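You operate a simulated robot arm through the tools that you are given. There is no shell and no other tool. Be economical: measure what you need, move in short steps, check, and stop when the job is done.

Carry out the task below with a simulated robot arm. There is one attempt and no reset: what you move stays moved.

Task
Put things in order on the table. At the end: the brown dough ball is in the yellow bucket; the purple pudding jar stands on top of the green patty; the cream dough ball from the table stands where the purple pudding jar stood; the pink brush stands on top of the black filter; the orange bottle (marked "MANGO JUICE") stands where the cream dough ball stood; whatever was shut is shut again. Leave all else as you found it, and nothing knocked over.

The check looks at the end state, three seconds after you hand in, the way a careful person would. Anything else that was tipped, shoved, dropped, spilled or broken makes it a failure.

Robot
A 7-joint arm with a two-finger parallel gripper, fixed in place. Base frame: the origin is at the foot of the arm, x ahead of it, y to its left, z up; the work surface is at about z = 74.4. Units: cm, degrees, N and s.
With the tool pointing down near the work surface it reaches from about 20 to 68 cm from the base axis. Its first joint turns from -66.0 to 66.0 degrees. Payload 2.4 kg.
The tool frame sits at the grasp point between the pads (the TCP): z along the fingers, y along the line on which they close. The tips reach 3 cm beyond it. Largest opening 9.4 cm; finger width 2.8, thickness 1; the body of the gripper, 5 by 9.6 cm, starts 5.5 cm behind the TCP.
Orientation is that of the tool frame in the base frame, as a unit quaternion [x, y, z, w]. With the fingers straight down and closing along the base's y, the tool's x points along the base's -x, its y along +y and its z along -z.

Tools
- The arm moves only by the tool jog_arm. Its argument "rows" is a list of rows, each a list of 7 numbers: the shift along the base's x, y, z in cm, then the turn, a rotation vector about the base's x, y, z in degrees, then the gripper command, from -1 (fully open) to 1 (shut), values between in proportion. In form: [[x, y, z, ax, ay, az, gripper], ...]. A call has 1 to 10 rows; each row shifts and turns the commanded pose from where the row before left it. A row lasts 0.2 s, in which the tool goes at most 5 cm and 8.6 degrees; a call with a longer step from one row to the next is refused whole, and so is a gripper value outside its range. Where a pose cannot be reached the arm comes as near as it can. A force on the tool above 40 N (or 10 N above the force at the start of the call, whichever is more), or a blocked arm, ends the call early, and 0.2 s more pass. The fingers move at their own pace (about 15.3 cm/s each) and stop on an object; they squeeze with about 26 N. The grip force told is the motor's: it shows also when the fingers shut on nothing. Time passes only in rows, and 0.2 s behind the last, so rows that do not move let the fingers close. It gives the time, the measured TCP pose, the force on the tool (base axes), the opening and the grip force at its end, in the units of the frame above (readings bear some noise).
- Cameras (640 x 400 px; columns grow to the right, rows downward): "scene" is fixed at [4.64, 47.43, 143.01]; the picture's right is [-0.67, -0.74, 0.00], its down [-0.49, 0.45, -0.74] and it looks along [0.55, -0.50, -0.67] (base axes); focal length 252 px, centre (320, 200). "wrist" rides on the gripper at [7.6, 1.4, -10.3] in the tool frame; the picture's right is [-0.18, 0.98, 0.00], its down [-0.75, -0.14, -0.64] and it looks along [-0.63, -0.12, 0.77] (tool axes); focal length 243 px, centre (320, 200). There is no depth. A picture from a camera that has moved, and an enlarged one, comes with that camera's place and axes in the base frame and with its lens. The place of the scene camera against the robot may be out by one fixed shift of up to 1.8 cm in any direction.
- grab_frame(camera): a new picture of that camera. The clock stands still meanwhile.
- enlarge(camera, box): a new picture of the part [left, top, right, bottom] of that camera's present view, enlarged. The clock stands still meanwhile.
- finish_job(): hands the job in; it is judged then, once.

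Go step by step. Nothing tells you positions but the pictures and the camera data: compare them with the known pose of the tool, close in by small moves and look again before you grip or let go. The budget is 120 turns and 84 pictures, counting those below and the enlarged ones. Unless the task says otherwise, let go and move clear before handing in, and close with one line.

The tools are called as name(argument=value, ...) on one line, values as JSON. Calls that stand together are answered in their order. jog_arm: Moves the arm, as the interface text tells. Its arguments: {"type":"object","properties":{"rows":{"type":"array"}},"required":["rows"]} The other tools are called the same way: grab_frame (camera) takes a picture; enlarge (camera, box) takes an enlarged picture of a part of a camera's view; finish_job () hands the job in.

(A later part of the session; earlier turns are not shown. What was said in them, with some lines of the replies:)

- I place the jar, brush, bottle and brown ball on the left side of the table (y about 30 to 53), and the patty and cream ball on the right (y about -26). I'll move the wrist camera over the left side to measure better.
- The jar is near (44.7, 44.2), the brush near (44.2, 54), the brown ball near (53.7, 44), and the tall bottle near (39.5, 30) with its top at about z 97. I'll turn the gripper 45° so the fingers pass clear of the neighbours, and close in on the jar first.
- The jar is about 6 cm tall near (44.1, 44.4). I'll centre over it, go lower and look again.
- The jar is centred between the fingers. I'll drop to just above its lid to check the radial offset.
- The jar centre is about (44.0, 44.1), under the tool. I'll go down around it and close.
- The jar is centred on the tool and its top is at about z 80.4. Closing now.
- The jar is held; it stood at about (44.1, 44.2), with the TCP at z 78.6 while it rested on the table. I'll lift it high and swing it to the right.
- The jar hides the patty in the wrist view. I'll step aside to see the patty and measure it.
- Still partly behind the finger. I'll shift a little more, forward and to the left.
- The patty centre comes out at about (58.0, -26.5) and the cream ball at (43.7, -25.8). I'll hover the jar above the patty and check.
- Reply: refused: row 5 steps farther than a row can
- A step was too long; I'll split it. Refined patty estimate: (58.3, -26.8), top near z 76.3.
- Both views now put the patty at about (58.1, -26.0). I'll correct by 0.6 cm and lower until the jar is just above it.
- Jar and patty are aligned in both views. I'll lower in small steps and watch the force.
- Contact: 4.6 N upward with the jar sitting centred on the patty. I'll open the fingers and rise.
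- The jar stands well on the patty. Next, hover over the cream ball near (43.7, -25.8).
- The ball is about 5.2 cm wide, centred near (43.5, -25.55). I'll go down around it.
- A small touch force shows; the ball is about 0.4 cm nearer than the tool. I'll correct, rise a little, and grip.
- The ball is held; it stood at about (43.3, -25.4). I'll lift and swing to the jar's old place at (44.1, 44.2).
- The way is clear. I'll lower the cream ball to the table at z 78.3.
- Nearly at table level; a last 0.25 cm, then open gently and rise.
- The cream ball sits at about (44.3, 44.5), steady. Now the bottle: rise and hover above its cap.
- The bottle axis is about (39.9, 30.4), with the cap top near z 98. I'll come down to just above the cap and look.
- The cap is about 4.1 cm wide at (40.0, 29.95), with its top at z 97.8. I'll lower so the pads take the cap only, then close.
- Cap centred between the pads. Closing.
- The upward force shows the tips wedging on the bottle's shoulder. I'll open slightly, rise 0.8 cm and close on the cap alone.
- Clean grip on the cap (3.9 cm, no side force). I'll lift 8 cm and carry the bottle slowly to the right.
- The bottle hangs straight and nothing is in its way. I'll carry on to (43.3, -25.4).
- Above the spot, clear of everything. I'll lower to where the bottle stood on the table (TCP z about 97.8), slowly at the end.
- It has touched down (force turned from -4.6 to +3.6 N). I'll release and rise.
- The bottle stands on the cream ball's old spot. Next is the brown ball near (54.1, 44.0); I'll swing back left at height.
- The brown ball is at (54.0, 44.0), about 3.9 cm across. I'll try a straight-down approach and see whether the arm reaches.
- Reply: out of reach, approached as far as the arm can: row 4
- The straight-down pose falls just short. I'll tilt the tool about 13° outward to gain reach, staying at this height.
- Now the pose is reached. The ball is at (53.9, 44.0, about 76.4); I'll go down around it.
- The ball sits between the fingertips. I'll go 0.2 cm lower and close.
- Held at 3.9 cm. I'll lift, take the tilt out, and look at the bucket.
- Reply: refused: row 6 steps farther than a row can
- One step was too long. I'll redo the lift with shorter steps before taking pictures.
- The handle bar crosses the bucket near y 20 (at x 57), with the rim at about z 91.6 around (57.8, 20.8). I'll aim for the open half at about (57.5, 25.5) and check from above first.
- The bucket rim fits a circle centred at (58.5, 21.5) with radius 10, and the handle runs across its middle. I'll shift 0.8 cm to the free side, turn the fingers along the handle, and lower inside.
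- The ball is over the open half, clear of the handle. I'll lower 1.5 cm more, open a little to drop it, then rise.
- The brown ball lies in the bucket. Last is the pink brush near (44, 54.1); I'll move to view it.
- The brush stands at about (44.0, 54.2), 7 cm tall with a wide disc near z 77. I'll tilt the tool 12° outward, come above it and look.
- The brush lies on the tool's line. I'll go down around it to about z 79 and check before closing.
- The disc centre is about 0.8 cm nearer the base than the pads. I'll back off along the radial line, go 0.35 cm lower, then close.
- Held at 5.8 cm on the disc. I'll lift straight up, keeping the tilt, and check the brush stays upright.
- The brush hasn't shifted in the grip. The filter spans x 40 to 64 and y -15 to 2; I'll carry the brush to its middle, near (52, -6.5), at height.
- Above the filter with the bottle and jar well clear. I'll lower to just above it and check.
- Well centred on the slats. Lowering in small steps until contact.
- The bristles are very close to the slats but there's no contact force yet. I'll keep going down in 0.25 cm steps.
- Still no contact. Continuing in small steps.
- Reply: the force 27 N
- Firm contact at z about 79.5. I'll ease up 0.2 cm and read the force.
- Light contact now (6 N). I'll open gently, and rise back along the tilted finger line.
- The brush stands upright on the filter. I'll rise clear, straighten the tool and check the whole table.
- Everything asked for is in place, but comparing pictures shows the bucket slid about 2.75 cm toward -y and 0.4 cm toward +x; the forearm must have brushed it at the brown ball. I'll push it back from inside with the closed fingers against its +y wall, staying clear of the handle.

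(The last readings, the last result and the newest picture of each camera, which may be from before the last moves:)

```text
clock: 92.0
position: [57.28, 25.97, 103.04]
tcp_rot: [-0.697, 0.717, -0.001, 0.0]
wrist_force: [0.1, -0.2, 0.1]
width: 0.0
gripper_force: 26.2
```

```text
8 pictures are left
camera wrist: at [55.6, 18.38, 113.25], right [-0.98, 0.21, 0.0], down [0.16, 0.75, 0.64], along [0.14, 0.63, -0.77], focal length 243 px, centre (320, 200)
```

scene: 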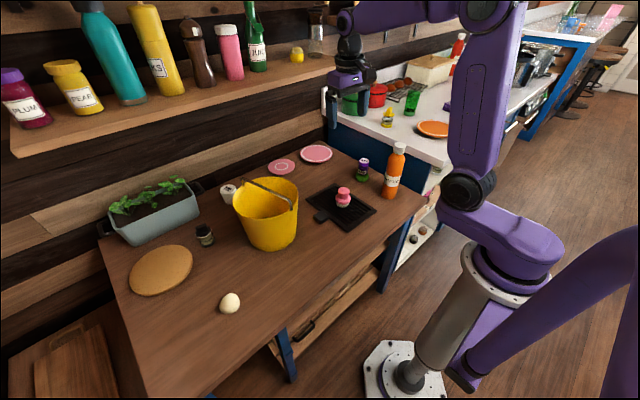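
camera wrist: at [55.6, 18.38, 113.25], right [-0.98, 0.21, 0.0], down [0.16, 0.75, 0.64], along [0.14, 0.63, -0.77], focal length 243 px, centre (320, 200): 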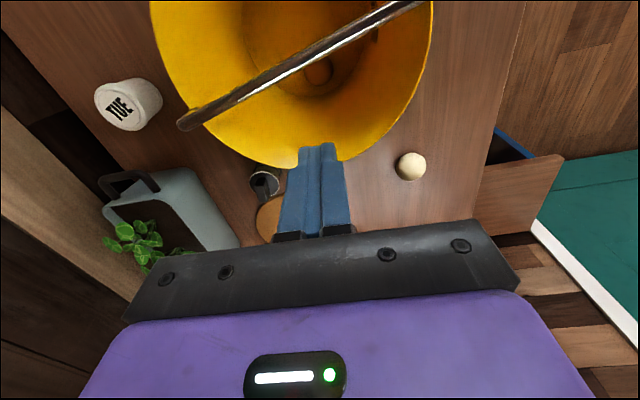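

The bucket rim's far edge is at y about 31.3 and the handle is clear of the fingers. I'll lower the closed fingers inside, then approach the wall.

jog_arm(rows=[[0, 0.3, -4, 0, 0, 0, 1], [0, 0, -4, 0, 0, 0, 1], [0, 0, -3.5, 0, 0, 0, 1], [0, 0, -2.8, 0, 0, 0, 1], [0, 0, 0, 0, 0, 0, 1], [0, 0.8, 0, 0, 0, 0, 1], [0, 0.8, 0, 0, 0, 0, 1], [0, 0.3, 0, 0, 0, 0, 1], [0, 0, 0, 0, 0, 0, 1]])

jog_arm(rows=[[0, 0.25, 0, 0, 0, 0, 1], [0, 0.25, 0, 0, 0, 0, 1], [0, 0, 0, 0, 0, 0, 1]])

```text
clock: 94.0
position: [57.36, 28.43, 88.7]
tcp_rot: [-0.696, 0.718, -0.001, 0.0]
wrist_force: [0.1, 0.1, 0.1]
width: 0.0
gripper_force: 26.1
```

```text
clock: 94.8
position: [57.54, 28.81, 88.88]
tcp_rot: [-0.697, 0.717, 0.0, 0.0]
wrist_force: [0.4, -1.3, 0.6]
width: 0.0
gripper_force: 26.2
```

A slight reaction begins at y 28.8, as predicted for the wall. I'll push slowly 1.2 cm and read the force.

jog_arm(rows=[[-0.05, 0.3, 0, 0, 0, 0, 1], [-0.05, 0.3, 0, 0, 0, 0, 1], [-0.05, 0.3, 0, 0, 0, 0, 1], [-0.05, 0.3, 0, 0, 0, 0, 1], [0, 0, 0, 0, 0, 0, 1]])

enlarge(camera="scene", box=[100, 150, 340, 350])

```text
clock: 96.0
position: [57.21, 30.2, 88.89]
tcp_rot: [-0.696, 0.718, 0.001, 0.0]
wrist_force: [0.0, -1.5, 0.1]
width: 0.01
gripper_force: 25.8
```

```text
2.00 times, centred on (220, 250) of scene
camera zoom: at [4.64, 47.43, 143.01], right [-0.67, -0.74, 0.0], down [-0.49, 0.45, -0.74], along [0.55, -0.5, -0.67], focal length 504 px, centre (520, 100)
```

zoom: 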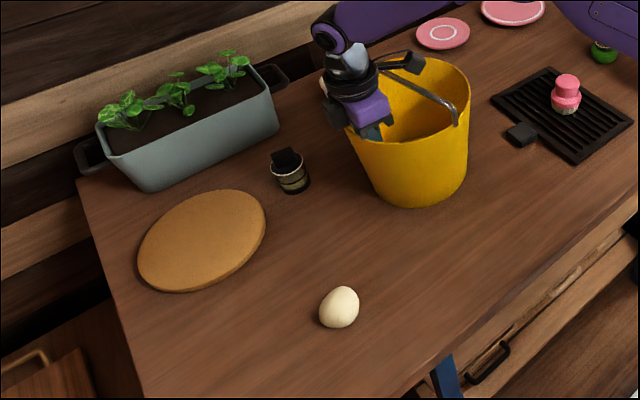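

The bucket slides easily without tipping, about 60% of the way back. I'll push another 0.9 cm and compare.

jog_arm(rows=[[-0.05, 0.3, 0, 0, 0, 0, 1], [-0.05, 0.3, 0, 0, 0, 0, 1], [-0.05, 0.3, 0, 0, 0, 0, 1], [0, 0, 0, 0, 0, 0, 1], [0, -0.8, 0, 0, 0, 0, 1], [0, -0.8, 0, 0, 0, 0, 1], [0, 0, 0, 0, 0, 0, 1]])

enlarge(camera="scene", box=[190, 150, 350, 310])

```text
clock: 97.6
position: [57.17, 29.36, 88.85]
tcp_rot: [-0.697, 0.717, -0.001, 0.0]
wrist_force: [0.9, 0.2, -0.5]
width: 0.0
gripper_force: 26.2
```

```text
2.50 times, centred on (270, 230) of scene
camera zoom: at [4.64, 47.43, 143.01], right [-0.67, -0.74, 0.0], down [-0.49, 0.45, -0.74], along [0.55, -0.5, -0.67], focal length 629 px, centre (445, 125)
```

zoom: 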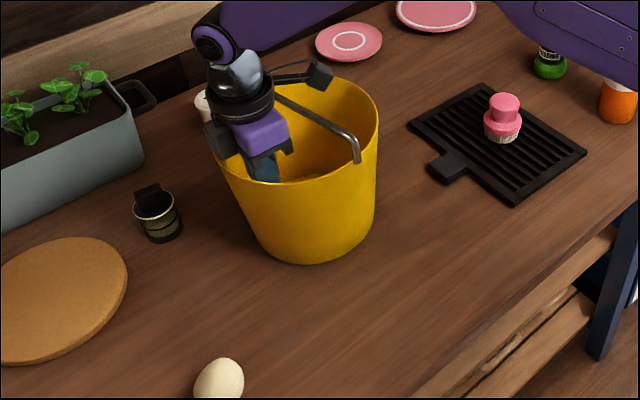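

Very close to the original outline. I'll rise straight out of the bucket and compare without the arm in the way.

jog_arm(rows=[[0, 0, 3, 0, 0, 0, 1], [0, 0, 4, 0, 0, 0, 1], [0, 0, 4.5, 0, 0, 0, 1], [0, 0, 4.5, 0, 0, 0, 1], [0, 0, 4.5, 0, 0, -8, 1], [-1.5, -4, 2, 0, 0, -8, 1], [-1.5, -4, 0, 0, 0, -8, 1], [-1.5, -4, 0, 0, 0, -8, 1], [-1, -4, 0, 0, 0, -8, 1], [-1, -4, 0, 0, 0, -8, 1]])

jog_arm(rows=[[-1, -4, 0, 0, 0, -8, 0], [-1, -4, 0, 0, 0, -8, -1], [0, -4, 0, 0, 0, -8, -1], [0, -2, 0, 0, 0, -8, -1], [0, 0, 0, 0, 0, -8, -1], [0, 0, 0, 0, 0, -8, -1], [0, 0, 0, 0, 0, 0, -1]])

enlarge(camera="scene", box=[190, 150, 350, 310])

grab_frame(camera="wrist")

```text
clock: 99.8
position: [50.56, 9.38, 111.35]
tcp_rot: [-0.343, 0.939, -0.001, 0.0]
wrist_force: [0.1, -0.3, 0.4]
width: 0.02
gripper_force: 25.7
```

```text
clock: 101.4
position: [48.55, -4.72, 111.25]
tcp_rot: [0.068, 0.998, -0.001, 0.0]
wrist_force: [1.0, -0.1, -0.9]
width: 9.42
gripper_force: 0.1
```

```text
2.50 times, centred on (270, 230) of scene
camera zoom: at [4.64, 47.43, 143.01], right [-0.67, -0.74, 0.0], down [-0.49, 0.45, -0.74], along [0.55, -0.5, -0.67], focal length 629 px, centre (445, 125)
```

zoom: 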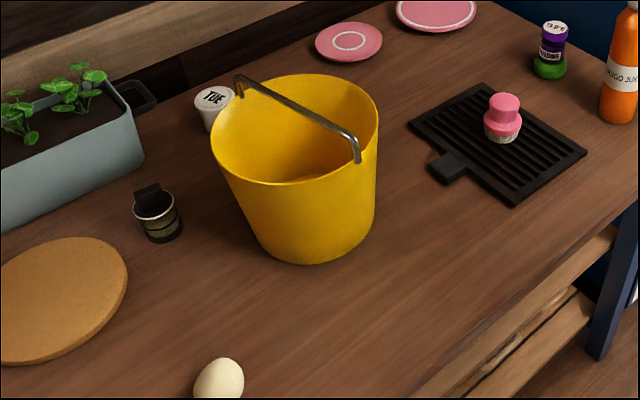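

```text
4 pictures are left
camera wrist: at [41.08, -2.17, 121.45], right [0.32, 0.95, 0.0], down [0.73, -0.24, 0.64], along [0.61, -0.2, -0.77], focal length 243 px, centre (320, 200)
```

wrist: 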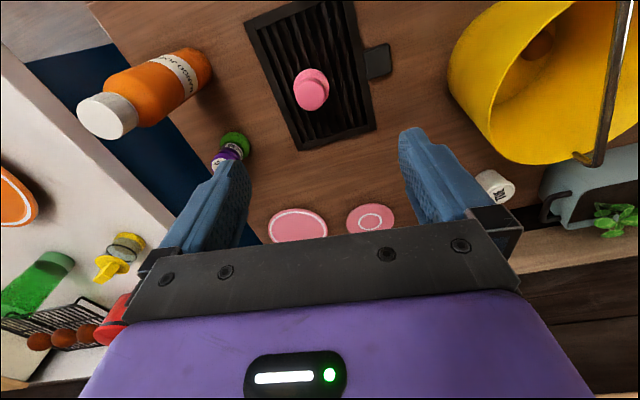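

The bucket is back to within about 0.5 cm and standing upright with the brown ball inside. The other items look right and undisturbed, and the arm is clear, so I'm handing in.

finish_job()

```text
The job is handed in.
```

I handed the job in with all five items in their requested places; nothing shut had been opened, and nothing was knocked over in the last pictures. During the brown ball pickup the bucket slid about 2.75 cm. I pushed it back to within about 0.5 cm of its original spot, turned a few degrees.
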